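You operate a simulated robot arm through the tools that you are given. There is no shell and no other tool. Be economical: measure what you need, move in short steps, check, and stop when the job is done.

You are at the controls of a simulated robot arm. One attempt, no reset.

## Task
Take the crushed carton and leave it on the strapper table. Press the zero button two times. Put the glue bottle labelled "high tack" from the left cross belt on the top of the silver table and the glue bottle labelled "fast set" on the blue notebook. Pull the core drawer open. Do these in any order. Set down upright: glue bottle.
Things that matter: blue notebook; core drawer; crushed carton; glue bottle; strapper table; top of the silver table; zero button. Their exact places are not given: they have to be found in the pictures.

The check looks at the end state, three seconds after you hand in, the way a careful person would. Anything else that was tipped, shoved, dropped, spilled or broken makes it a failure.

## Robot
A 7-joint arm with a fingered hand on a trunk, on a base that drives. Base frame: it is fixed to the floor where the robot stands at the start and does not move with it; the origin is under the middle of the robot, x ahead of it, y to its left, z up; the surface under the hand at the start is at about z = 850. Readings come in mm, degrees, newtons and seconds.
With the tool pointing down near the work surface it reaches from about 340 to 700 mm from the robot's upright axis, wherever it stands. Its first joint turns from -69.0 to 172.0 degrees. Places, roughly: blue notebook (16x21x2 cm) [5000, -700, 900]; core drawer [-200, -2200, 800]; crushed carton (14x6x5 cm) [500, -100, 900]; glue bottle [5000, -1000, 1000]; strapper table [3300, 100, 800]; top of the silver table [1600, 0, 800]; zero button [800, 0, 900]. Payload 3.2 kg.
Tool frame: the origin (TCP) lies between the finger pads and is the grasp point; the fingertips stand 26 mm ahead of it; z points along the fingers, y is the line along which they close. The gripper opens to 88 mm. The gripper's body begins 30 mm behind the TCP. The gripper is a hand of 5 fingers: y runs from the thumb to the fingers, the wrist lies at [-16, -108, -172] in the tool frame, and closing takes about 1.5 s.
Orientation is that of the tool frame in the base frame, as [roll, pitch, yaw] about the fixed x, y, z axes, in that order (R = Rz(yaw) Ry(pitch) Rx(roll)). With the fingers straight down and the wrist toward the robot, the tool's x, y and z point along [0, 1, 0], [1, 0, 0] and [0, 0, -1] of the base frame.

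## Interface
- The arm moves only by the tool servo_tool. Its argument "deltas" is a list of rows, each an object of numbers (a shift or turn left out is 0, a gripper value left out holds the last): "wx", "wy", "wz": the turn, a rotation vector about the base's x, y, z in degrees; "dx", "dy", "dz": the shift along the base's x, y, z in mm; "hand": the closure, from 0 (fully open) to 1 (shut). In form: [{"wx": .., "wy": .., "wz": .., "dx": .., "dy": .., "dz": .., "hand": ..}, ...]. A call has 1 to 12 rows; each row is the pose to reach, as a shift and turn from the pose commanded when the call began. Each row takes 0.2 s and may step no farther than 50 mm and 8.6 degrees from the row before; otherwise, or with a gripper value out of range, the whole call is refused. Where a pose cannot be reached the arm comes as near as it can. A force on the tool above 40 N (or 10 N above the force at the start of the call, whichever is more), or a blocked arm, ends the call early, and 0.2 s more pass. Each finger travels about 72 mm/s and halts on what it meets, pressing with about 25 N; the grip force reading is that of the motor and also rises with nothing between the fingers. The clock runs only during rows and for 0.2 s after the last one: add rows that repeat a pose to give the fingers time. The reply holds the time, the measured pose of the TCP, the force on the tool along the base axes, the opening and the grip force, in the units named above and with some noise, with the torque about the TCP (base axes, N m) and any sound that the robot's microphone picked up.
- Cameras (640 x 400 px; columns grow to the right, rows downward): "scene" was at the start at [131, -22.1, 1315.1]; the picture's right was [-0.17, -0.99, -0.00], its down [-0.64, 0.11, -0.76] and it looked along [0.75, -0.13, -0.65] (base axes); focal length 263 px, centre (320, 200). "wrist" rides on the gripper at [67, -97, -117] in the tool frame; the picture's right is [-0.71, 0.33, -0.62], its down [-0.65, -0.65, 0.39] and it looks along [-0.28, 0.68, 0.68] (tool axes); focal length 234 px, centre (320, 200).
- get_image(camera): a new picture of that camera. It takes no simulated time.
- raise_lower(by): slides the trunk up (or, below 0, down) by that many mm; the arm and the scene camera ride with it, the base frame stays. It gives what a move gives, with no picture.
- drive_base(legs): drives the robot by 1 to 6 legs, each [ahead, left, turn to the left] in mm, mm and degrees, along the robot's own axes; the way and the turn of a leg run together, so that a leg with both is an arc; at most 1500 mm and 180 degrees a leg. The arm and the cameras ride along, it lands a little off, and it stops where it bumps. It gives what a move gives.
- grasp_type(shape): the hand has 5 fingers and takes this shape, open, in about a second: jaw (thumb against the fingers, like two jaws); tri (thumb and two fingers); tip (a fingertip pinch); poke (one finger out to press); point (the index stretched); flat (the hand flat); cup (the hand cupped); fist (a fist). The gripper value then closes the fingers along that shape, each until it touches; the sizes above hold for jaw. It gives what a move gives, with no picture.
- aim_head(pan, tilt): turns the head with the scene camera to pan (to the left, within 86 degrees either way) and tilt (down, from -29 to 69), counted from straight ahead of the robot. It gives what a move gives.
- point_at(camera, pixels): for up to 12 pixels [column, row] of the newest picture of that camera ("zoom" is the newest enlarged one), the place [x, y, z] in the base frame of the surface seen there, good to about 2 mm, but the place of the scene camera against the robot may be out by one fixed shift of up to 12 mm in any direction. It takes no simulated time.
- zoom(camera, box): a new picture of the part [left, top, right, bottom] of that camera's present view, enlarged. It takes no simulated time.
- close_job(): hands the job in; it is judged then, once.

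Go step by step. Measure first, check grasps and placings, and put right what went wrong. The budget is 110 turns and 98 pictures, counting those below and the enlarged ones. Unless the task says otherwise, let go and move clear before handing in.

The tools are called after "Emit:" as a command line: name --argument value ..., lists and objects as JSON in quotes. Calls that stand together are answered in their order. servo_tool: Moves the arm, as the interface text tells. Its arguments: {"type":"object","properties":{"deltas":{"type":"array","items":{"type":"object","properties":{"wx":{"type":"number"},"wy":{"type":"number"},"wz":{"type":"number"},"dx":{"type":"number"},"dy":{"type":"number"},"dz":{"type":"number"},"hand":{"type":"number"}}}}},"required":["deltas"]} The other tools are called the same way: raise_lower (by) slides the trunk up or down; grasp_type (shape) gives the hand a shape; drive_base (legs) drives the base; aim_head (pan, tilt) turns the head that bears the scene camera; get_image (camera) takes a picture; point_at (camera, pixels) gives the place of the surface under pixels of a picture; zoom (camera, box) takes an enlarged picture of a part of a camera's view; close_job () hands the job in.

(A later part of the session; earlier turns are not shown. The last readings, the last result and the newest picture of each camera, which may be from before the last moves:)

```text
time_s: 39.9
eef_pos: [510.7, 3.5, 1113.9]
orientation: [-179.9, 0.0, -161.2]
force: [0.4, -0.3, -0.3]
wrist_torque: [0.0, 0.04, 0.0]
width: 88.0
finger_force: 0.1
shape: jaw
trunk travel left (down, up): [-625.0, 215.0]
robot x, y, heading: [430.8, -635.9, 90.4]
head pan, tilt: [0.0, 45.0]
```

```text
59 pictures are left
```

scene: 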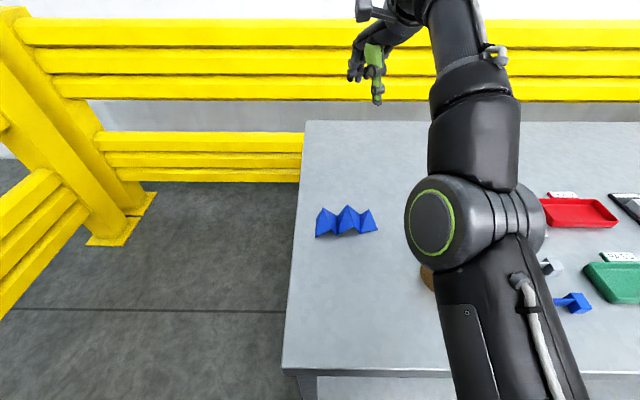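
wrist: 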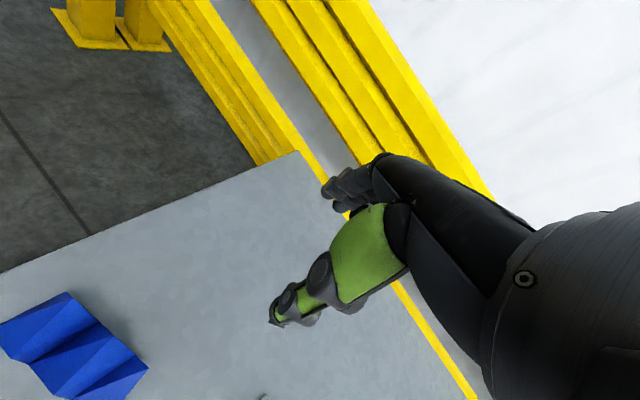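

Hand is in jaw shape. Now I measure the carton at (345,220).

Emit:
zoom --camera "scene" --box '[305, 190, 385, 250]'

Emit:
point_at --camera "zoom" --pixels '[[320, 200], [180, 200], [450, 200]]'

```text
6.67 times, centred on (345, 220) of scene
```

zoom: 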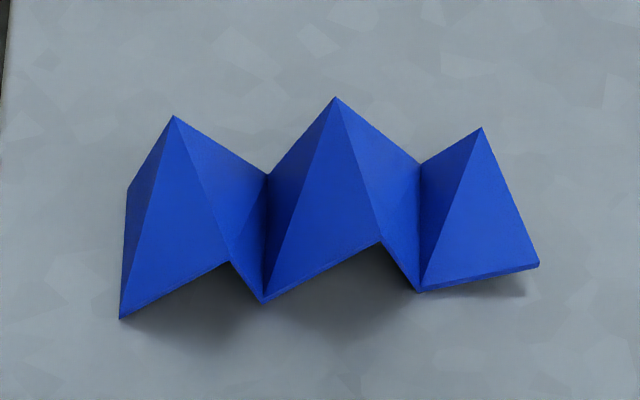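

```text
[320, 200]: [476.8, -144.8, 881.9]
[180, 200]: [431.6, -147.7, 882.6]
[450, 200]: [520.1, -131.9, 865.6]
```

Emit:
point_at --camera "zoom" --pixels '[[174, 120], [335, 101], [481, 131], [126, 314], [262, 296], [420, 287], [536, 263], [232, 262], [380, 240], [266, 178], [418, 168], [130, 190]]'

```text
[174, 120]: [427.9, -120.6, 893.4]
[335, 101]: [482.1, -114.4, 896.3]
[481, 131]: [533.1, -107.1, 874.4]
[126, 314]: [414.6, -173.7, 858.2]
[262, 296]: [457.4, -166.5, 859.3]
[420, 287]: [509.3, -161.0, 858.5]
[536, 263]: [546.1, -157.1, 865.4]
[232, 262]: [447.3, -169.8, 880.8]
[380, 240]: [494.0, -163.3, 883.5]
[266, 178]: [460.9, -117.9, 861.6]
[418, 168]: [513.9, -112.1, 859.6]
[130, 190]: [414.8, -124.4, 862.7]
```

The carton's axis is turned about 7°, centre near (476,-135), top ≈895. I go above it with the hand aligned.

Emit:
servo_tool --deltas '[{"dx": -6, "dy": -30, "dz": -10, "wz": -5.7}, {"dx": -12, "dy": -60, "dz": -30, "wz": -11.4}, {"dx": -20, "dy": -90, "dz": -55, "wz": -11.4}, {"dx": -28, "dy": -115, "dz": -80, "wz": -11.4}, {"dx": -35, "dy": -138, "dz": -105, "wz": -11.4}, {"dx": -35, "dy": -138, "dz": -140, "wz": -11.4}, {"dx": -35, "dy": -138, "dz": -140, "wz": -11.4}]'

Emit:
get_image --camera "scene"

Emit:
get_image --camera "wrist"

```text
time_s: 41.5
eef_pos: [426.4, 25.4, 1053.9]
orientation: [179.9, 0.0, -172.6]
force: [0.1, -0.6, 0.2]
wrist_torque: [0.03, 0.03, 0.0]
width: 88.1
finger_force: 0.0
shape: jaw
out of reach, approached as far as the arm can: row 1, 2, 3, 4, 5, 6, 7
trunk travel left (down, up): [-625.0, 215.0]
robot x, y, heading: [434.5, -634.2, 90.8]
head pan, tilt: [0.0, 45.0]
```

```text
57 pictures are left
```

scene: 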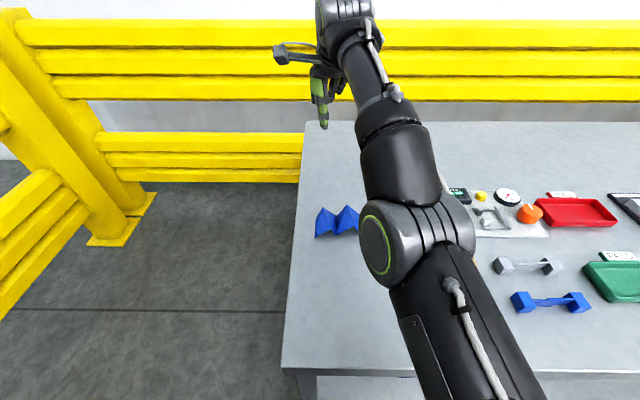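

```text
56 pictures are left
```

wrist: 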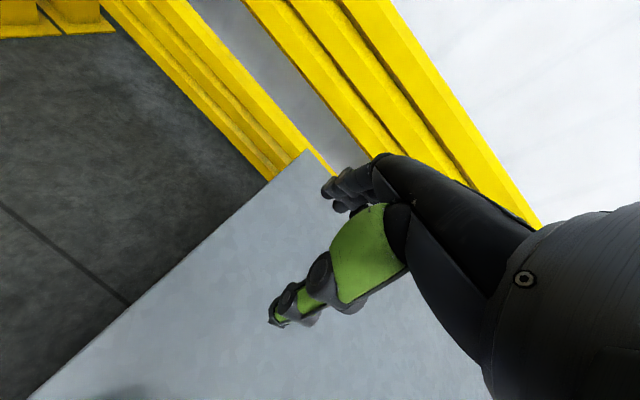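

The arm got stuck stretched in an awkward branch rather than going where asked. I try small moves back toward its start-like configuration.

Emit:
servo_tool --deltas '[{"dx": 30, "dz": 20}, {"dx": 70, "dz": 45}, {"dx": 110, "dz": 70}, {"dx": 150, "dz": 95}, {"dx": 190, "dz": 120}, {"dx": 230, "dz": 150}, {"dx": 230, "dz": 150}, {"dx": 230, "dz": 150}]'

Emit:
get_image --camera "scene"

```text
time_s: 43.3
eef_pos: [651.1, -27.7, 1161.9]
orientation: [-180.0, 0.0, -172.6]
force: [0.8, 1.3, -1.3]
wrist_torque: [0.02, 0.02, -0.03]
width: 88.0
finger_force: 0.1
shape: jaw
out of reach, approached as far as the arm can: row 2, 3, 4, 5, 6, 7, 8
trunk travel left (down, up): [-625.0, 215.0]
robot x, y, heading: [433.3, -635.3, 90.5]
head pan, tilt: [0.0, 45.0]
```

```text
55 pictures are left
```

scene: 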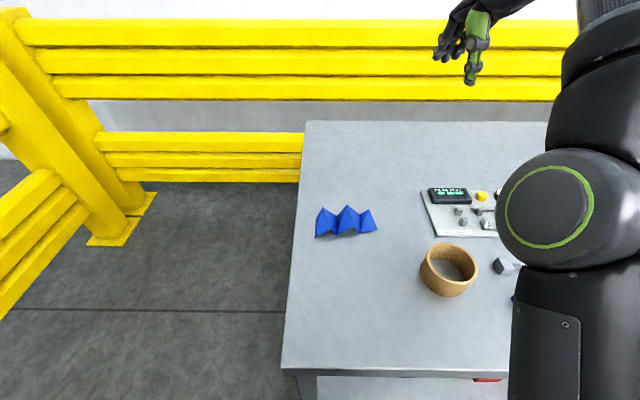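

It moves back. I continue to pull the hand in toward the start-like pose.

Emit:
servo_tool --deltas '[{"dx": 5, "dy": -35, "dz": -5}, {"dx": 10, "dy": -70, "dz": -10}, {"dx": 20, "dy": -105, "dz": -15}, {"dx": 30, "dy": -140, "dz": -20}, {"dx": 30, "dy": -140, "dz": -20}, {"dx": 30, "dy": -140, "dz": -20}]'

Emit:
get_image --camera "scene"

```text
time_s: 44.7
eef_pos: [660.1, -99.1, 1151.5]
orientation: [-179.9, 0.0, -172.7]
force: [-0.1, -0.7, -0.5]
wrist_torque: [-0.01, 0.03, 0.02]
width: 87.9
finger_force: 0.1
shape: jaw
out of reach, approached as far as the arm can: row 3, 4, 5, 6
trunk travel left (down, up): [-625.0, 215.0]
robot x, y, heading: [432.6, -640.0, 90.8]
head pan, tilt: [0.0, 45.0]
```

```text
54 pictures are left
```

scene: 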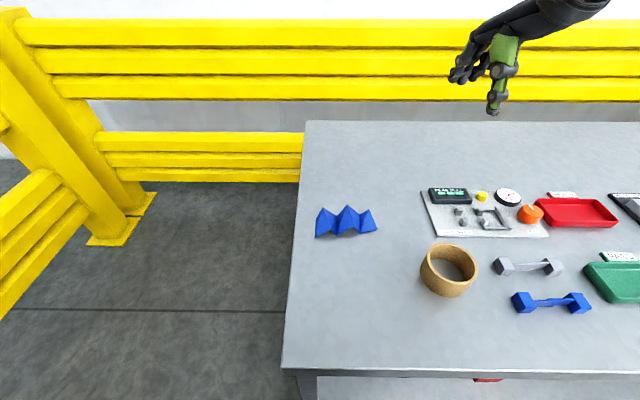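

Pulling straight back hits a joint limit. I shift right and align yaw, as in the starting pose.

Emit:
servo_tool --deltas '[{"dx": 20, "wz": -3}, {"dx": 45, "wz": -6, "dz": -10}, {"dx": 70, "dy": -20, "dz": -20, "wz": -6}, {"dx": 80, "dy": -45, "dz": -25, "wz": -6}, {"dx": 80, "dy": -75, "dz": -25, "wz": -6}, {"dx": 80, "dy": -75, "dz": -25, "wz": -6}]'

Emit:
get_image --camera "scene"

```text
time_s: 46.1
eef_pos: [740.2, -178.1, 1125.7]
orientation: [-179.8, 0.0, -178.6]
force: [0.1, 0.7, 0.0]
wrist_torque: [0.0, -0.02, 0.0]
width: 87.9
finger_force: 0.1
shape: jaw
trunk travel left (down, up): [-625.0, 215.0]
robot x, y, heading: [433.0, -635.5, 90.8]
head pan, tilt: [0.0, 45.0]
```

```text
53 pictures are left
```

scene: 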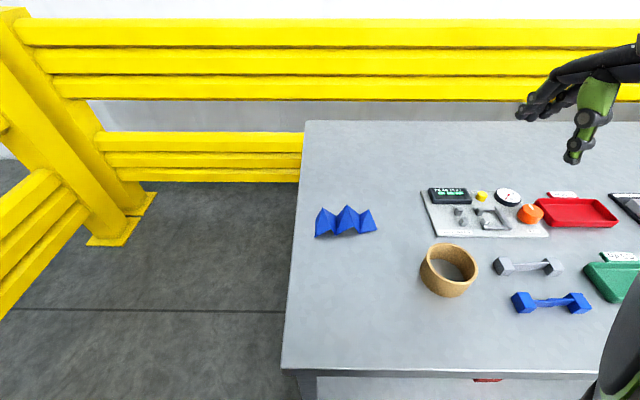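

Recovered to a start-like arm posture. I will now keep this posture, shift the base left ~260 mm so the hand is over the carton, and lower with the trunk.

Emit:
drive_base --legs '[[25, 262, 0]]'

Emit:
aim_head --pan -30 --tilt 45

Emit:
get_image --camera "scene"

```text
time_s: 48.0
eef_pos: [477.7, -157.1, 1127.1]
orientation: [-180.0, 0.0, -178.7]
force: [-0.1, 0.0, 0.5]
wrist_torque: [0.01, -0.02, -0.01]
width: 87.9
finger_force: 0.1
shape: jaw
trunk travel left (down, up): [-625.0, 215.0]
robot x, y, heading: [172.0, -611.4, 90.6]
head pan, tilt: [0.0, 45.0]
```

```text
time_s: 49.0
eef_pos: [478.1, -158.0, 1127.0]
orientation: [-179.9, -0.1, -178.7]
force: [0.0, 0.2, -0.4]
wrist_torque: [-0.01, 0.0, 0.0]
width: 88.1
finger_force: 0.2
shape: jaw
trunk travel left (down, up): [-625.0, 215.0]
robot x, y, heading: [167.6, -609.3, 90.9]
head pan, tilt: [-30.0, 45.0]
```

```text
52 pictures are left
```

scene: 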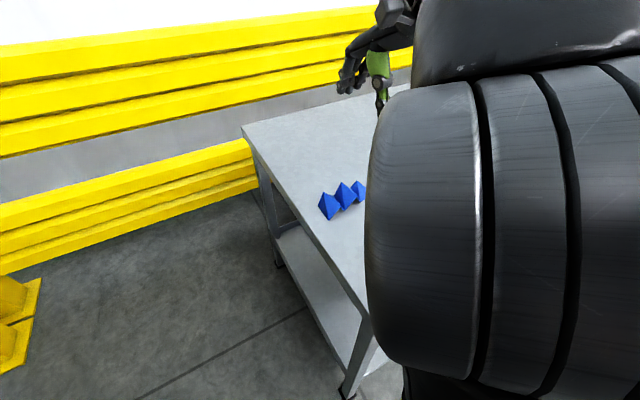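

In place above the carton. I align yaw and descend with the arm, checking partway.

Emit:
servo_tool --deltas '[{"dz": -35, "wz": 3, "dy": 8}, {"dz": -70, "wz": 6, "dy": 16, "dx": -2}, {"dz": -105, "wz": 6, "dy": 23, "dx": -2}, {"dz": -140, "wz": 6, "dy": 23, "dx": -2}, {"dz": -170, "wz": 6, "dy": 23, "dx": -2}, {"dz": -170, "wz": 6, "dy": 23, "dx": -2}]'

Emit:
get_image --camera "wrist"

Emit:
get_image --camera "scene"

```text
time_s: 50.4
eef_pos: [474.4, -133.7, 957.5]
orientation: [-180.0, -0.1, -172.7]
force: [0.4, 0.3, 0.8]
wrist_torque: [-0.01, -0.01, -0.03]
width: 87.7
finger_force: 0.1
shape: jaw
trunk travel left (down, up): [-625.0, 215.0]
robot x, y, heading: [169.7, -616.2, 90.6]
head pan, tilt: [-30.0, 45.0]
```

```text
51 pictures are left
```

wrist: 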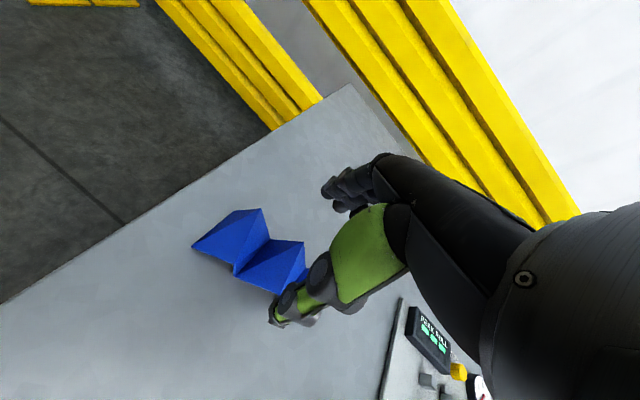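

```text
50 pictures are left
```

scene: 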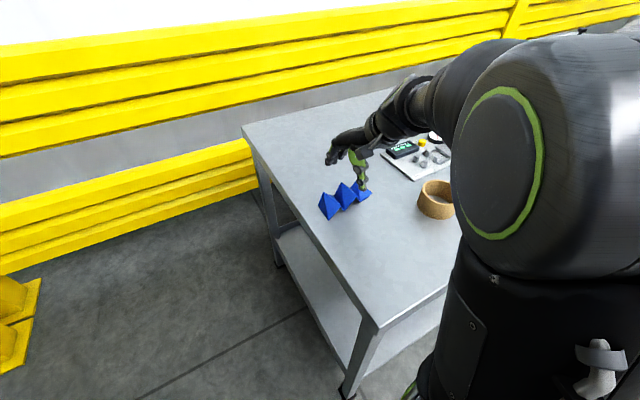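

Emit:
zoom --camera "scene" --box '[310, 130, 400, 230]'

Emit:
point_at --camera "wrist" --pixels '[[278, 318], [290, 300], [330, 190], [262, 210], [240, 268], [303, 243], [196, 247], [275, 292]]'

Emit:
zoom --camera "wrist" --box '[180, 150, 400, 340]'

```text
4.00 times, centred on (355, 180) of scene
```

zoom: 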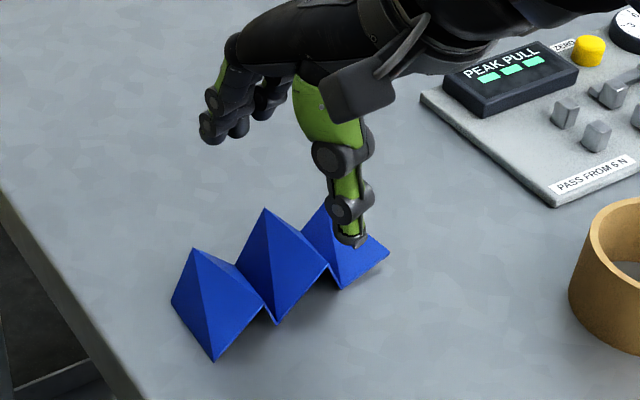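

```text
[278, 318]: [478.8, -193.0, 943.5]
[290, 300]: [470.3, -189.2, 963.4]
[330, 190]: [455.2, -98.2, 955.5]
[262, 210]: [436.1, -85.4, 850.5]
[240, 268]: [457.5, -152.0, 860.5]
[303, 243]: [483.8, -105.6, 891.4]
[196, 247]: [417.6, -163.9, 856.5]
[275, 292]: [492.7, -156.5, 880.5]
```

```text
2.11 times, centred on (290, 245) of wrist
```

zoom: 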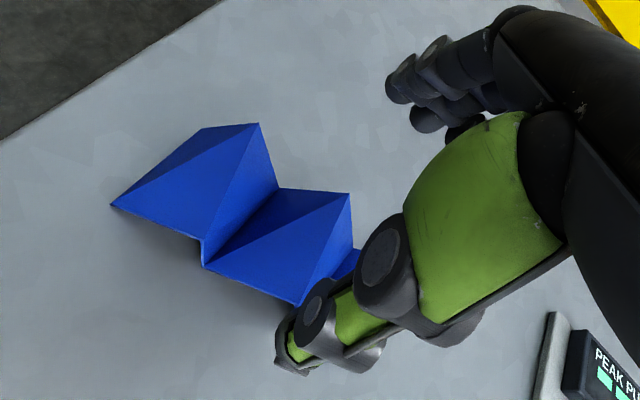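

Wrist data put the carton's central ridge near (484,-131), nearly centred under the hand. I descend to z≈884 and close.

Emit:
servo_tool --deltas '[{"dx": 4, "dy": 2, "dz": -30}, {"dx": 4, "dy": 2, "dz": -55}, {"dx": 4, "dy": 2, "dz": -72}, {"dx": 4, "dy": 2, "dz": -72}]'

Emit:
zoom --camera "scene" --box '[310, 130, 400, 230]'

Emit:
zoom --camera "wrist" --box '[180, 150, 400, 340]'

```text
time_s: 51.4
eef_pos: [478.3, -133.8, 883.4]
orientation: [-179.9, 0.0, -172.7]
force: [-0.7, -0.5, -0.5]
wrist_torque: [-0.01, 0.0, 0.0]
width: 88.3
finger_force: 0.1
shape: jaw
trunk travel left (down, up): [-625.0, 215.0]
robot x, y, heading: [165.6, -614.1, 90.5]
head pan, tilt: [-30.0, 45.0]
```

```text
4.00 times, centred on (355, 180) of scene
```

zoom: 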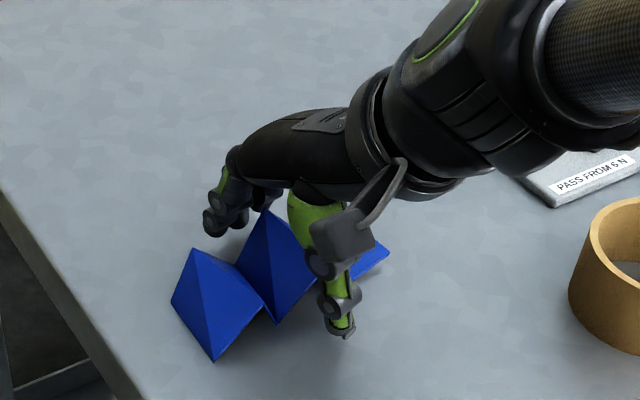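

```text
2.11 times, centred on (290, 245) of wrist
```

zoom: 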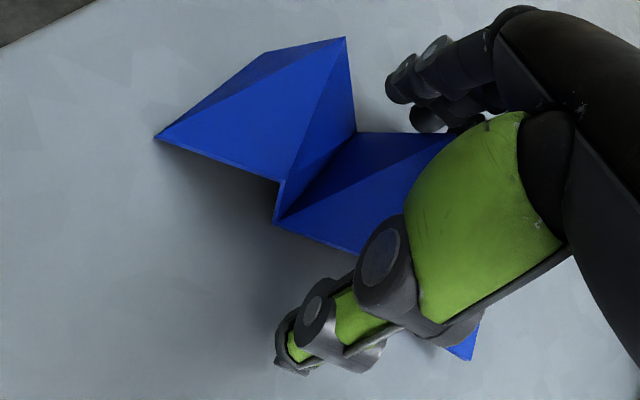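

Thumb and fingers straddle the carton's middle. I close the hand.

Emit:
servo_tool --deltas '[{"hand": 0.3}, {"hand": 0.6}, {"hand": 1}, {"hand": 1}, {"hand": 1}, {"hand": 1}, {"hand": 1}, {"hand": 1}, {"hand": 1}]'

Emit:
servo_tool --deltas '[{"dz": 10}, {"dz": 25}, {"dz": 50}, {"dz": 80}, {"dz": 80}]'

Emit:
get_image --camera "scene"

```text
time_s: 53.4
eef_pos: [479.2, -133.1, 882.0]
orientation: [-179.9, 0.0, -172.8]
force: [-0.9, -0.3, 0.9]
wrist_torque: [0.03, 0.08, 0.02]
width: 42.2
finger_force: 24.4
shape: jaw
trunk travel left (down, up): [-625.0, 215.0]
robot x, y, heading: [170.0, -612.6, 90.7]
head pan, tilt: [-30.0, 45.0]
```

```text
time_s: 54.6
eef_pos: [478.7, -131.2, 964.4]
orientation: [-179.9, -0.2, -172.6]
force: [0.0, 0.2, 1.0]
wrist_torque: [-0.03, 0.03, 0.05]
width: 42.3
finger_force: 24.8
shape: jaw
trunk travel left (down, up): [-625.0, 215.0]
robot x, y, heading: [169.6, -612.1, 90.7]
head pan, tilt: [-30.0, 45.0]
```

```text
45 pictures are left
```

scene: 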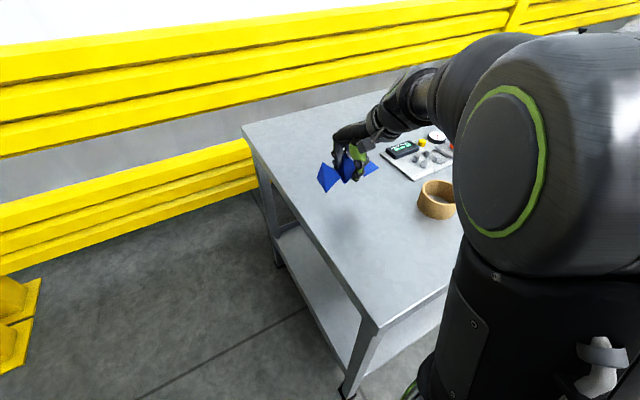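

Carton held (width 42, lifts cleanly). I raise it, back off from the table, and turn toward +x to look down the aisle.

Emit:
servo_tool --deltas '[{"dz": 40}, {"dz": 80, "dy": -8}, {"dz": 120, "dy": -16}, {"dz": 155, "dy": -23}, {"dz": 155, "dy": -23}]'

Emit:
drive_base --legs '[[-270, 0, 0], [0, -400, 0], [0, 0, -90.6]]'

Emit:
aim_head --pan 0 --tilt 20

Emit:
get_image --camera "scene"

```text
time_s: 55.8
eef_pos: [478.9, -154.0, 1121.2]
orientation: [-179.9, 0.0, -172.8]
force: [0.7, 0.7, 0.3]
wrist_torque: [-0.01, 0.0, -0.02]
width: 42.2
finger_force: 25.0
shape: jaw
trunk travel left (down, up): [-625.0, 215.0]
robot x, y, heading: [170.6, -614.9, 90.7]
head pan, tilt: [-30.0, 45.0]
```

```text
time_s: 63.6
eef_pos: [1031.7, -1188.8, 1121.5]
orientation: [-179.9, 0.1, 97.6]
force: [-0.3, 0.8, -0.6]
wrist_torque: [0.03, 0.03, -0.04]
width: 42.1
finger_force: 24.5
shape: jaw
trunk travel left (down, up): [-625.0, 215.0]
robot x, y, heading: [572.0, -881.3, 1.0]
head pan, tilt: [-30.0, 45.0]
```

```text
time_s: 64.5
eef_pos: [1031.0, -1189.4, 1120.2]
orientation: [-179.9, 0.0, 97.6]
force: [0.1, 0.1, -0.1]
wrist_torque: [0.01, 0.01, 0.02]
width: 42.2
finger_force: 25.0
shape: jaw
trunk travel left (down, up): [-625.0, 215.0]
robot x, y, heading: [567.6, -884.0, 0.8]
head pan, tilt: [0.0, 20.0]
```

```text
44 pictures are left
```

scene: 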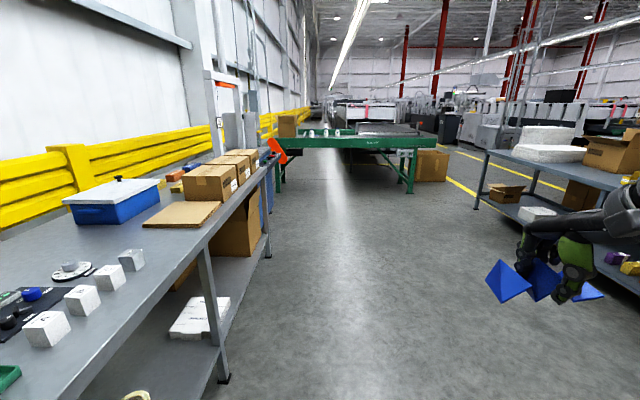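

The aisle continues to a green conveyor; on the right is another table. I measure clearances and the machine frame at (225,120).

Emit:
point_at --camera "scene" --pixels '[[485, 155], [475, 208], [270, 255], [262, 175], [275, 185], [410, 190], [345, 143], [240, 130], [275, 148], [600, 160], [325, 133], [200, 165]]'

Emit:
zoom --camera "scene" --box '[150, 60, 450, 220]'

```text
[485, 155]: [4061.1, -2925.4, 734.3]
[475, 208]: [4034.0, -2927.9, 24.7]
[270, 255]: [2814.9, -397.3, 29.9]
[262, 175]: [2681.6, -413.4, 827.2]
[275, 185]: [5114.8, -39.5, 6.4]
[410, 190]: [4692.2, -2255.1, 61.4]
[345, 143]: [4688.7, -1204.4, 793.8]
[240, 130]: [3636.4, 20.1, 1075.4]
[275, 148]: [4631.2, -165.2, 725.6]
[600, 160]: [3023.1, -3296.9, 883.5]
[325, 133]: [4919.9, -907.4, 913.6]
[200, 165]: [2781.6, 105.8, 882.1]
```

```text
2.13 times, centred on (300, 140) of scene
```

zoom: 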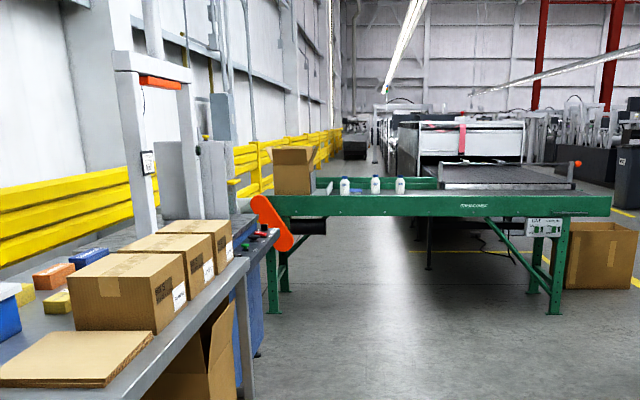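

The way is clear. I drive ahead to beside the strapper (x≈2900) and look left.

Emit:
drive_base --legs '[[1500, 0, -0.8], [1150, 0, 0]]'

Emit:
aim_head --pan 60 --tilt 35

Emit:
get_image --camera "scene"

```text
time_s: 77.5
eef_pos: [3689.2, -1258.8, 1121.0]
orientation: [-179.8, 0.0, 95.3]
force: [0.3, -1.3, 0.3]
wrist_torque: [0.04, 0.02, -0.02]
width: 42.2
finger_force: 25.0
shape: jaw
trunk travel left (down, up): [-625.0, 215.0]
robot x, y, heading: [3236.9, -938.8, -1.5]
head pan, tilt: [0.0, 20.0]
```

```text
time_s: 78.8
eef_pos: [3690.6, -1260.0, 1120.8]
orientation: [-179.9, 0.0, 95.3]
force: [-0.4, 0.2, -0.1]
wrist_torque: [-0.02, 0.0, 0.03]
width: 42.0
finger_force: 24.7
shape: jaw
trunk travel left (down, up): [-625.0, 215.0]
robot x, y, heading: [3241.4, -932.0, -1.4]
head pan, tilt: [60.0, 35.0]
```

```text
42 pictures are left
```

scene: 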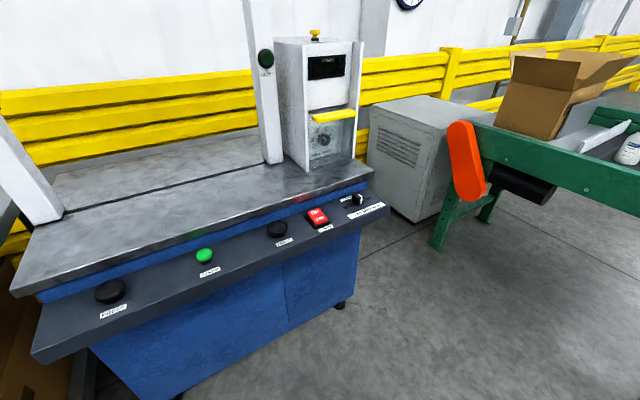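

The strapper table's grey top is from about (20,290) to (360,170). I measure it.

Emit:
point_at --camera "scene" --pixels '[[20, 290], [370, 170], [200, 225], [200, 195], [60, 180], [250, 140], [150, 210], [110, 300], [385, 205], [35, 355], [40, 200], [290, 190]]'

```text
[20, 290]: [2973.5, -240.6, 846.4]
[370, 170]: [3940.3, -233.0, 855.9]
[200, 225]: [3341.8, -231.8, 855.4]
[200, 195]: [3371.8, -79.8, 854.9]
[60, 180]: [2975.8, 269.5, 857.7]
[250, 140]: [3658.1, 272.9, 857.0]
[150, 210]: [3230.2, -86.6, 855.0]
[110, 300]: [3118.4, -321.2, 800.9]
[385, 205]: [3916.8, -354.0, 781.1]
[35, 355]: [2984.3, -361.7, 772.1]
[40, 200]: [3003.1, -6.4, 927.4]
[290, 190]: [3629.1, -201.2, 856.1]
```

The top is at z≈855, x 2975–3940, y −240…270, with the arch at y≈0. I turn left, shift so the hand is at x≈3300, and approach.

Emit:
drive_base --legs '[[0, 0, 91.4], [0, 260, 0], [250, 0, 0]]'

Emit:
aim_head --pan -15 --tilt 40

Emit:
get_image --camera "scene"

```text
time_s: 86.0
eef_pos: [3304.3, -230.3, 1120.5]
orientation: [-179.9, 0.0, -174.3]
force: [0.7, -0.6, -0.7]
wrist_torque: [-0.04, 0.03, 0.01]
width: 41.9
finger_force: 25.1
shape: jaw
trunk travel left (down, up): [-625.0, 215.0]
robot x, y, heading: [2984.6, -683.8, 89.0]
head pan, tilt: [60.0, 35.0]
```

```text
time_s: 87.4
eef_pos: [3304.7, -231.4, 1120.0]
orientation: [-179.9, -0.1, -174.4]
force: [1.0, -0.1, 0.1]
wrist_torque: [0.02, 0.01, -0.01]
width: 42.0
finger_force: 24.8
shape: jaw
trunk travel left (down, up): [-625.0, 215.0]
robot x, y, heading: [2980.8, -681.2, 89.0]
head pan, tilt: [-15.0, 40.0]
```

```text
41 pictures are left
```

scene: 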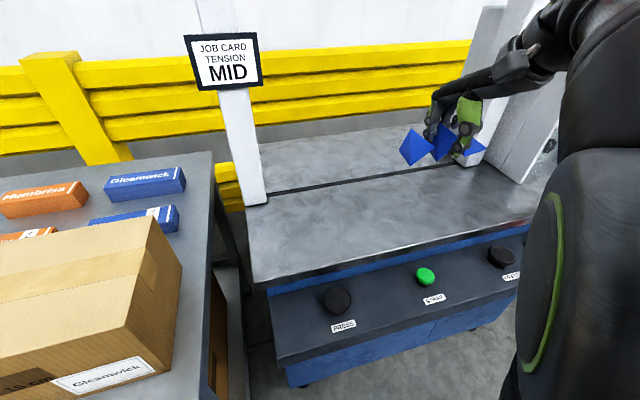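

Everything is clear. I drive in 50 mm more, then extend and lower toward the table.

Emit:
drive_base --legs '[[50, 0, 0]]'

Emit:
servo_tool --deltas '[{"dy": 15, "dz": -30}, {"dy": 30, "dz": -65}, {"dy": 45, "dz": -100}, {"dy": 55, "dz": -135}, {"dy": 55, "dz": -170}, {"dy": 55, "dz": -195}, {"dy": 55, "dz": -210}, {"dy": 55, "dz": -210}]'

Emit:
get_image --camera "scene"

```text
time_s: 88.4
eef_pos: [3306.9, -180.4, 1120.9]
orientation: [-179.9, -0.1, -174.3]
force: [-0.9, 0.2, -0.5]
wrist_torque: [-0.04, 0.0, -0.03]
width: 42.0
finger_force: 24.8
shape: jaw
trunk travel left (down, up): [-625.0, 215.0]
robot x, y, heading: [2984.8, -630.6, 89.0]
head pan, tilt: [-15.0, 40.0]
```

```text
time_s: 90.2
eef_pos: [3305.0, -126.4, 912.3]
orientation: [-179.8, 0.0, -174.4]
force: [0.0, -0.9, -0.4]
wrist_torque: [0.01, 0.0, 0.01]
width: 41.9
finger_force: 25.0
shape: jaw
trunk travel left (down, up): [-625.0, 215.0]
robot x, y, heading: [2986.6, -632.1, 88.7]
head pan, tilt: [-15.0, 40.0]
```

```text
40 pictures are left
```

scene: 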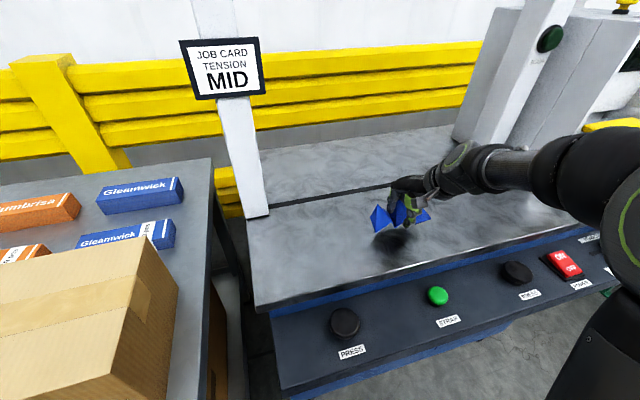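

The carton hovers ~20 mm above the top. I lower it to contact, then open gently and rise.

Emit:
servo_tool --deltas '[{"dz": -10}, {"dz": -17}, {"dz": -21}, {"dz": -23}, {"dz": -24}]'

Emit:
zoom --camera "scene" --box '[350, 160, 450, 260]'

```text
time_s: 91.4
eef_pos: [3305.3, -126.3, 887.2]
orientation: [-179.9, 0.1, -174.4]
force: [0.0, -0.6, -0.2]
wrist_torque: [0.03, -0.01, -0.03]
width: 41.8
finger_force: 24.8
shape: jaw
trunk travel left (down, up): [-625.0, 215.0]
robot x, y, heading: [2985.0, -629.6, 88.9]
head pan, tilt: [-15.0, 40.0]
```

```text
4.00 times, centred on (400, 210) of scene
```

zoom: 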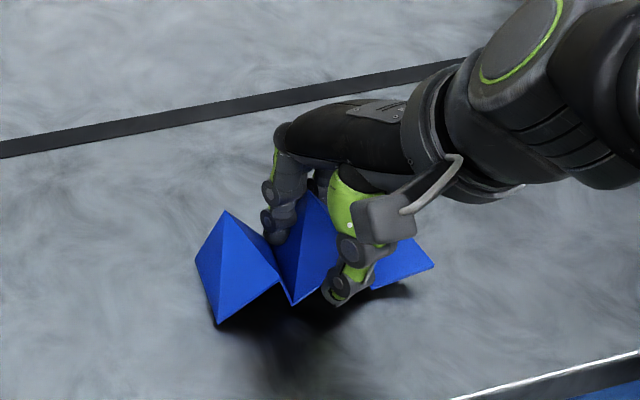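

No contact force yet; I lower in small steps to touch.

Emit:
servo_tool --deltas '[{"dz": -2}, {"dz": -4}, {"dz": -5}]'

```text
time_s: 92.2
eef_pos: [3306.1, -127.9, 884.5]
orientation: [179.8, 0.1, -174.5]
force: [1.0, -0.5, 8.3]
wrist_torque: [0.22, 0.17, 0.02]
width: 41.4
finger_force: 25.2
shape: jaw
trunk travel left (down, up): [-625.0, 215.0]
robot x, y, heading: [2985.5, -631.8, 88.9]
head pan, tilt: [-15.0, 40.0]
```

Contact at 8 N. I release, then rise.

Emit:
servo_tool --deltas '[{"dz": 2, "hand": 0.8}, {"dz": 2, "hand": 0.5}, {"dz": 2, "hand": 0.2}, {"dz": 2, "hand": 0}, {"dz": 2, "hand": 0}, {"dz": 2, "hand": 0}, {"dz": 2, "hand": 0}, {"dz": 2, "hand": 0}]'

Emit:
servo_tool --deltas '[{"dz": 20}, {"dz": 50}, {"dz": 90}, {"dz": 130, "dy": -10}, {"dz": 170, "dy": -25}, {"dz": 205, "dy": -40}, {"dz": 235, "dy": -55}, {"dz": 235, "dy": -55}]'

Emit:
get_image --camera "scene"

```text
time_s: 94.0
eef_pos: [3304.4, -127.0, 883.3]
orientation: [180.0, 0.0, -174.4]
force: [-0.4, 1.1, 0.5]
wrist_torque: [0.01, 0.03, 0.01]
width: 87.9
finger_force: 0.1
shape: jaw
trunk travel left (down, up): [-625.0, 215.0]
robot x, y, heading: [2984.2, -629.0, 89.1]
head pan, tilt: [-15.0, 40.0]
```

```text
time_s: 95.8
eef_pos: [3307.5, -180.4, 1117.2]
orientation: [-179.9, 0.0, -174.5]
force: [0.1, 1.0, 0.3]
wrist_torque: [-0.01, -0.01, -0.02]
width: 87.8
finger_force: 0.0
shape: jaw
trunk travel left (down, up): [-625.0, 215.0]
robot x, y, heading: [2983.6, -629.9, 89.3]
head pan, tilt: [-15.0, 40.0]
```

```text
38 pictures are left
```

scene: 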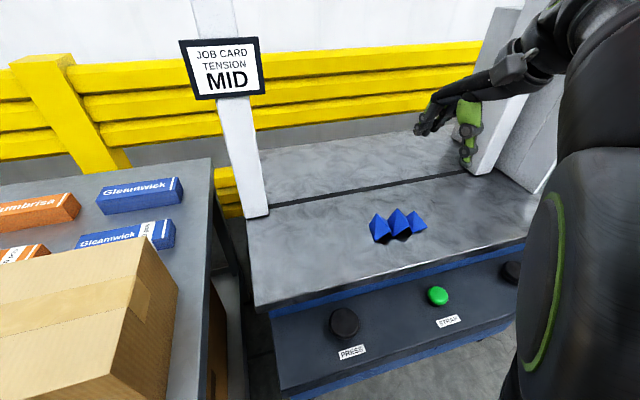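

The carton rests on the strapper table. I back off, turn to +x and drive toward the green conveyor with the bottles.

Emit:
drive_base --legs '[[-250, 0, 0], [0, 0, -89.2], [920, 0, 0]]'

Emit:
aim_head --pan 5 --tilt 28

Emit:
get_image --camera "scene"

```text
time_s: 105.8
eef_pos: [4360.3, -1199.6, 1117.5]
orientation: [-179.9, 0.0, 96.4]
force: [0.0, 0.8, 0.0]
wrist_torque: [-0.03, 0.02, 0.0]
width: 87.9
finger_force: 0.0
shape: jaw
trunk travel left (down, up): [-625.0, 215.0]
robot x, y, heading: [3905.9, -881.7, -0.0]
head pan, tilt: [-15.0, 40.0]
```

```text
time_s: 106.6
eef_pos: [4361.9, -1199.4, 1117.7]
orientation: [-179.9, 0.0, 96.4]
force: [0.4, 0.2, 0.1]
wrist_torque: [0.02, 0.04, -0.02]
width: 88.0
finger_force: 0.0
shape: jaw
trunk travel left (down, up): [-625.0, 215.0]
robot x, y, heading: [3904.9, -883.4, -0.2]
head pan, tilt: [5.0, 28.0]
```

```text
37 pictures are left
```

scene: 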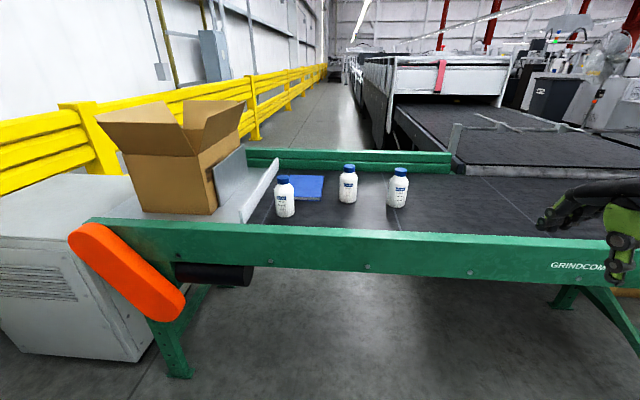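

The three bottles (285,195), (348,183), (397,187) and the notebook (295,187) are visible. I zoom to read labels and measure.

Emit:
zoom --camera "scene" --box '[255, 145, 425, 235]'

Emit:
point_at --camera "scene" --pixels '[[285, 205], [348, 190], [398, 195], [285, 180], [347, 168], [400, 170], [310, 185], [300, 197], [340, 240], [340, 232], [420, 205], [235, 160]]'

```text
3.76 times, centred on (340, 190) of scene
```

zoom: 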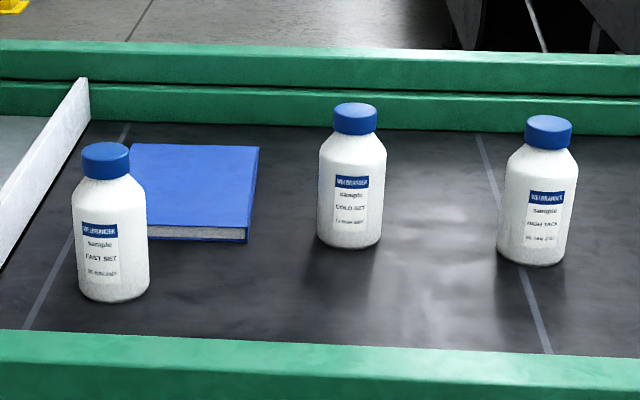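

```text
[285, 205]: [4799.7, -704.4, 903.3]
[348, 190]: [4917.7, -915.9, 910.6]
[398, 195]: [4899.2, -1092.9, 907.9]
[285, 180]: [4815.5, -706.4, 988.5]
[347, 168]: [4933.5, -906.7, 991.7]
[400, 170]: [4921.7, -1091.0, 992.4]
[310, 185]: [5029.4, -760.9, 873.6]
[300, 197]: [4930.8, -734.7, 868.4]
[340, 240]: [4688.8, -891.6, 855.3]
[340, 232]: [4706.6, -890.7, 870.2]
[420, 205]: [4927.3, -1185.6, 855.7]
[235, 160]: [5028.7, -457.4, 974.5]
```

Left is FAST SET (4820,-706), middle COLD SET, right HIGH TACK (4922,-1092). I measure sizes, the notebook corners and the orange paddle.

Emit:
point_at --camera "zoom" --pixels '[[135, 148], [254, 150], [244, 226], [152, 223], [105, 145], [105, 172], [75, 230], [145, 230], [85, 160], [128, 160], [110, 298], [530, 122]]'

Emit:
point_at --camera "scene" --pixels '[[75, 240], [180, 310], [130, 250], [175, 370], [215, 275], [120, 340], [250, 275]]'

```text
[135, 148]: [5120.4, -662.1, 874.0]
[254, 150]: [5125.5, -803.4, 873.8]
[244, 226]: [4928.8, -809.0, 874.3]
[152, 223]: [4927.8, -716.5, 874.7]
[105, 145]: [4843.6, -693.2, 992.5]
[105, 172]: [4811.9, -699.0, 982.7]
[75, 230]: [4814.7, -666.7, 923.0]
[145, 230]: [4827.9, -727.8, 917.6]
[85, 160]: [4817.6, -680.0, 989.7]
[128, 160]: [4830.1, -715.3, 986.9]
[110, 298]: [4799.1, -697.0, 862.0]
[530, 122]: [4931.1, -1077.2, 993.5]
```

```text
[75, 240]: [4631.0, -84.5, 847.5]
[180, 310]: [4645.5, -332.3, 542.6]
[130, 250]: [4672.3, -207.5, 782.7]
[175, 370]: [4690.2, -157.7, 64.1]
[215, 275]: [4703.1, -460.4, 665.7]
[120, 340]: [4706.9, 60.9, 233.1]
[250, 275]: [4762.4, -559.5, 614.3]
```

I have geometry: FAST SET axis ≈(4833,-694), notebook centre ≈(5024,-732), top 874. I drive to about (4420,-520).

Emit:
drive_base --legs '[[250, 363, 0], [265, 0, 0.2]]'

Emit:
aim_head --pan -22 --tilt 42

Emit:
get_image --camera "scene"

```text
time_s: 110.8
eef_pos: [4878.1, -848.5, 1117.3]
orientation: [-180.0, 0.0, 96.2]
force: [0.3, 0.5, 0.5]
wrist_torque: [-0.01, -0.01, -0.01]
width: 87.6
finger_force: 0.1
shape: jaw
trunk travel left (down, up): [-625.0, 215.0]
robot x, y, heading: [4421.5, -527.1, -0.0]
head pan, tilt: [5.0, 28.0]
```

```text
time_s: 111.7
eef_pos: [4877.3, -848.1, 1117.4]
orientation: [-179.9, 0.0, 96.3]
force: [0.7, -0.5, -0.1]
wrist_torque: [0.0, 0.0, 0.01]
width: 87.8
finger_force: 0.1
shape: jaw
trunk travel left (down, up): [-625.0, 215.0]
robot x, y, heading: [4424.5, -530.0, -0.2]
head pan, tilt: [-22.0, 42.0]
```

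```text
35 pictures are left
```

scene: 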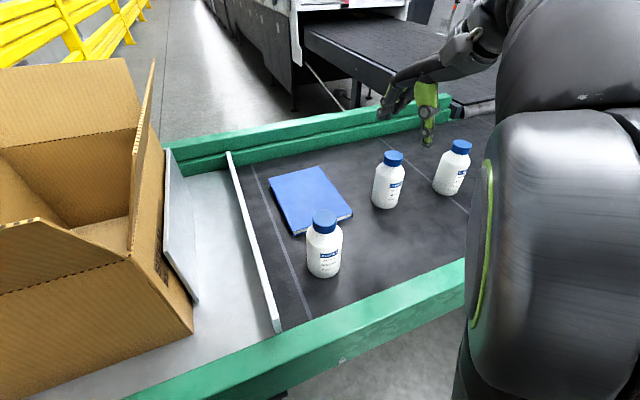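

I move the hand over the FAST SET bottle at (323,240), staying above the caps.

Emit:
servo_tool --deltas '[{"dx": -8, "dy": 30, "wz": -3}, {"dx": -16, "dy": 60, "wz": -6, "dz": -10}, {"dx": -25, "dy": 95, "wz": -6, "dz": -20}, {"dx": -35, "dy": 125, "wz": -6, "dz": -30}, {"dx": -44, "dy": 154, "wz": -6, "dz": -50}, {"dx": -44, "dy": 154, "wz": -6, "dz": -50}]'

Emit:
get_image --camera "scene"

Emit:
get_image --camera "wrist"

```text
time_s: 113.1
eef_pos: [4917.8, -751.1, 1086.1]
orientation: [-180.0, -0.1, 90.2]
force: [0.1, 0.4, 0.3]
wrist_torque: [0.01, -0.01, 0.03]
width: 87.7
finger_force: 0.1
shape: jaw
out of reach, approached as far as the arm can: row 2, 3, 4, 5, 6
trunk travel left (down, up): [-625.0, 215.0]
robot x, y, heading: [4423.4, -530.7, -0.5]
head pan, tilt: [-22.0, 42.0]
```

```text
34 pictures are left
```

scene: 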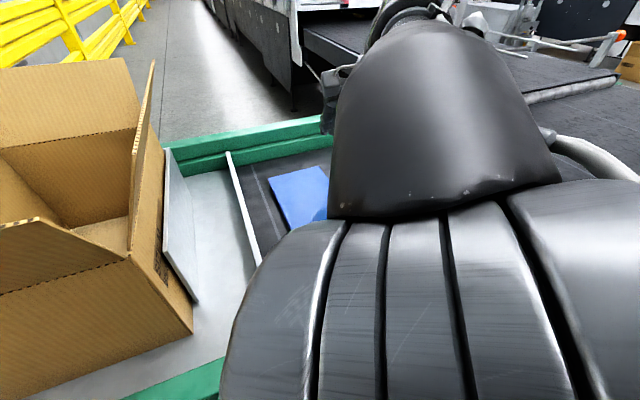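

```text
33 pictures are left
```

wrist: 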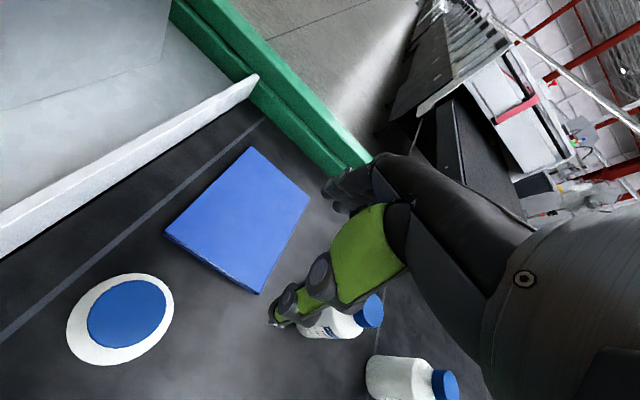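

High, close-in poses are hard for the elbow. I raise the trunk 190 mm so the same height becomes a low pose for the arm, then retry the move.

Emit:
raise_lower --by 190

Emit:
servo_tool --deltas '[{"dz": -45}, {"dz": -90}, {"dz": -135}, {"dz": -185}, {"dz": -185, "dx": -30, "dy": 20}, {"dz": -185, "dx": -55, "dy": 35}, {"dz": -185, "dx": -85, "dy": 57}, {"dz": -185, "dx": -85, "dy": 57}]'

Emit:
get_image --camera "scene"

Emit:
get_image --camera "wrist"

```text
time_s: 115.2
eef_pos: [4918.1, -750.7, 1275.5]
orientation: [-179.8, 0.0, 90.2]
force: [-0.2, -0.1, -0.6]
wrist_torque: [-0.01, 0.0, 0.01]
width: 87.8
finger_force: 0.1
shape: jaw
trunk travel left (down, up): [-815.0, 25.0]
robot x, y, heading: [4420.6, -529.9, -0.6]
head pan, tilt: [-22.0, 42.0]
```

```text
time_s: 117.0
eef_pos: [4867.0, -722.1, 1060.7]
orientation: [-179.8, -0.2, 90.2]
force: [0.4, 0.7, -0.4]
wrist_torque: [-0.03, 0.0, -0.01]
width: 87.7
finger_force: 0.0
shape: jaw
out of reach, approached as far as the arm can: row 1, 6, 7, 8
trunk travel left (down, up): [-815.0, 25.0]
robot x, y, heading: [4422.2, -533.1, -0.6]
head pan, tilt: [-22.0, 42.0]
```

```text
32 pictures are left
```

scene: 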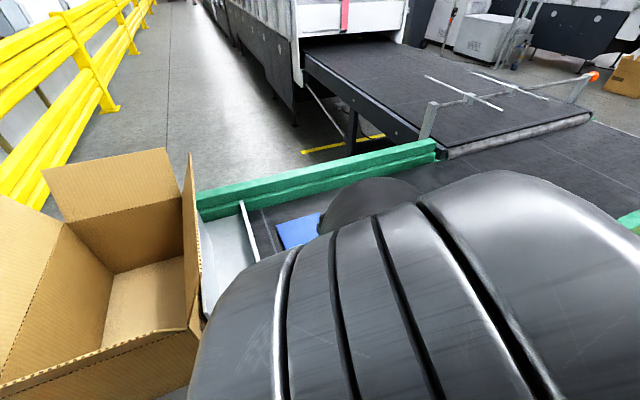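

```text
31 pictures are left
```

wrist: 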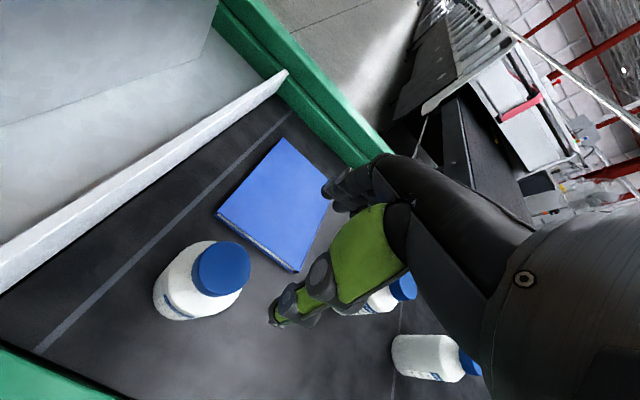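

The elbow folds badly when pulling in-left. I will return to the good posture (hand ~320 mm right of the axis) and use base drives for x/y instead.

Emit:
servo_tool --deltas '[{"dz": 40}, {"dz": 60, "dx": 15, "dy": -30}, {"dz": 60, "dx": 20, "dy": -65}, {"dz": 60, "dx": 20, "dy": -100}, {"dz": 60, "dx": 20, "dy": -130}, {"dz": 60, "dx": 20, "dy": -130}]'

Emit:
get_image --camera "scene"

```text
time_s: 118.4
eef_pos: [4884.8, -849.7, 1122.6]
orientation: [-179.9, 0.0, 90.2]
force: [-0.4, -0.5, 0.3]
wrist_torque: [-0.01, 0.0, 0.0]
width: 87.7
finger_force: 0.1
shape: jaw
out of reach, approached as far as the arm can: row 1, 2
trunk travel left (down, up): [-815.0, 25.0]
robot x, y, heading: [4423.4, -528.7, -0.3]
head pan, tilt: [-22.0, 42.0]
```

```text
30 pictures are left
```

scene: 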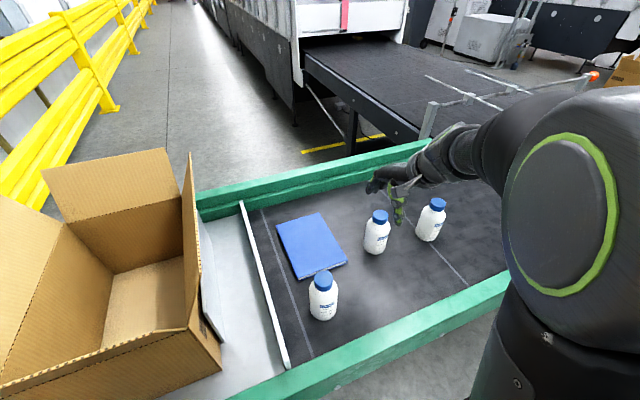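

Good posture again. I drive back 52 and left 156 so the hand sits over FAST SET.

Emit:
drive_base --legs '[[-52, 0, 0], [0, 156, 0]]'

Emit:
servo_tool --deltas '[{"dz": -25}, {"dz": -50}, {"dz": -75}, {"dz": -75}]'

Emit:
get_image --camera "wrist"

Emit:
get_image --camera "scene"

```text
time_s: 120.3
eef_pos: [4834.0, -691.9, 1121.6]
orientation: [-179.9, -0.2, 90.2]
force: [0.0, 0.1, 0.6]
wrist_torque: [0.01, 0.02, 0.02]
width: 88.0
finger_force: 0.2
shape: jaw
trunk travel left (down, up): [-815.0, 25.0]
robot x, y, heading: [4374.0, -371.9, -0.3]
head pan, tilt: [-22.0, 42.0]
```

```text
time_s: 121.3
eef_pos: [4833.4, -689.7, 1046.6]
orientation: [-179.9, 0.1, 90.2]
force: [0.4, -0.1, 0.1]
wrist_torque: [0.0, -0.01, 0.0]
width: 87.6
finger_force: 0.2
shape: jaw
trunk travel left (down, up): [-815.0, 25.0]
robot x, y, heading: [4373.1, -373.2, -0.5]
head pan, tilt: [-22.0, 42.0]
```

```text
29 pictures are left
```

wrist: 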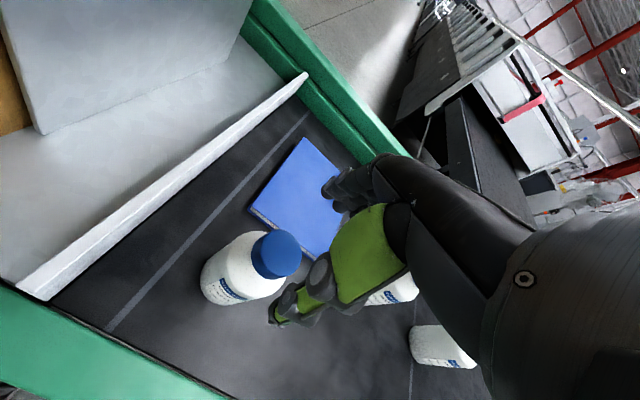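

```text
28 pictures are left
```

scene: 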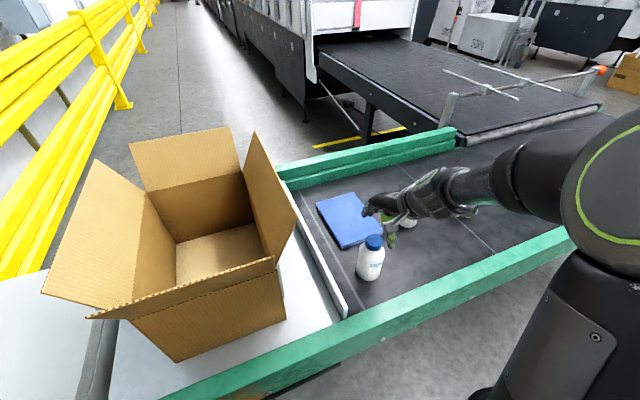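

Emit:
point_at --camera "wrist" --pixels '[[283, 248], [270, 235], [297, 262], [298, 245], [268, 250], [262, 260], [278, 318], [330, 195]]'

Emit:
point_at --camera "scene" --pixels '[[374, 239], [374, 236], [366, 241], [382, 241], [374, 246], [370, 262], [360, 212], [350, 220]]'

Emit:
zoom --camera "scene" --box '[335, 180, 435, 290]'

```text
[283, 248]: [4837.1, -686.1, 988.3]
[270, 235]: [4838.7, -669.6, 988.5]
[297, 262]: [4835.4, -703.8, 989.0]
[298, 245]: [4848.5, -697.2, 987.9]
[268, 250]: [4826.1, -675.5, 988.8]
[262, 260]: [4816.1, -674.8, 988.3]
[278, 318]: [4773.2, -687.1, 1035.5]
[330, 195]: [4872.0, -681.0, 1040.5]
```

```text
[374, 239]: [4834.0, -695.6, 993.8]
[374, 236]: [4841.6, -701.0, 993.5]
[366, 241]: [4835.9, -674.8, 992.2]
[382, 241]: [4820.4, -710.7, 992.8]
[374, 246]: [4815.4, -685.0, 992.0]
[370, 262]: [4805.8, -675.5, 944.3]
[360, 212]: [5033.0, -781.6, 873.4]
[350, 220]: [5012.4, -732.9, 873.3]
```

```text
3.64 times, centred on (385, 235) of scene
```

zoom: 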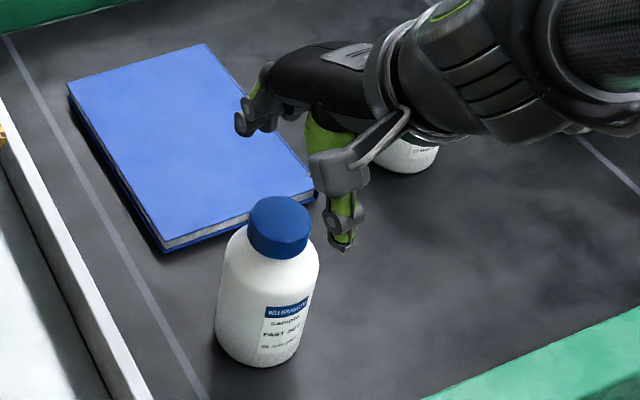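

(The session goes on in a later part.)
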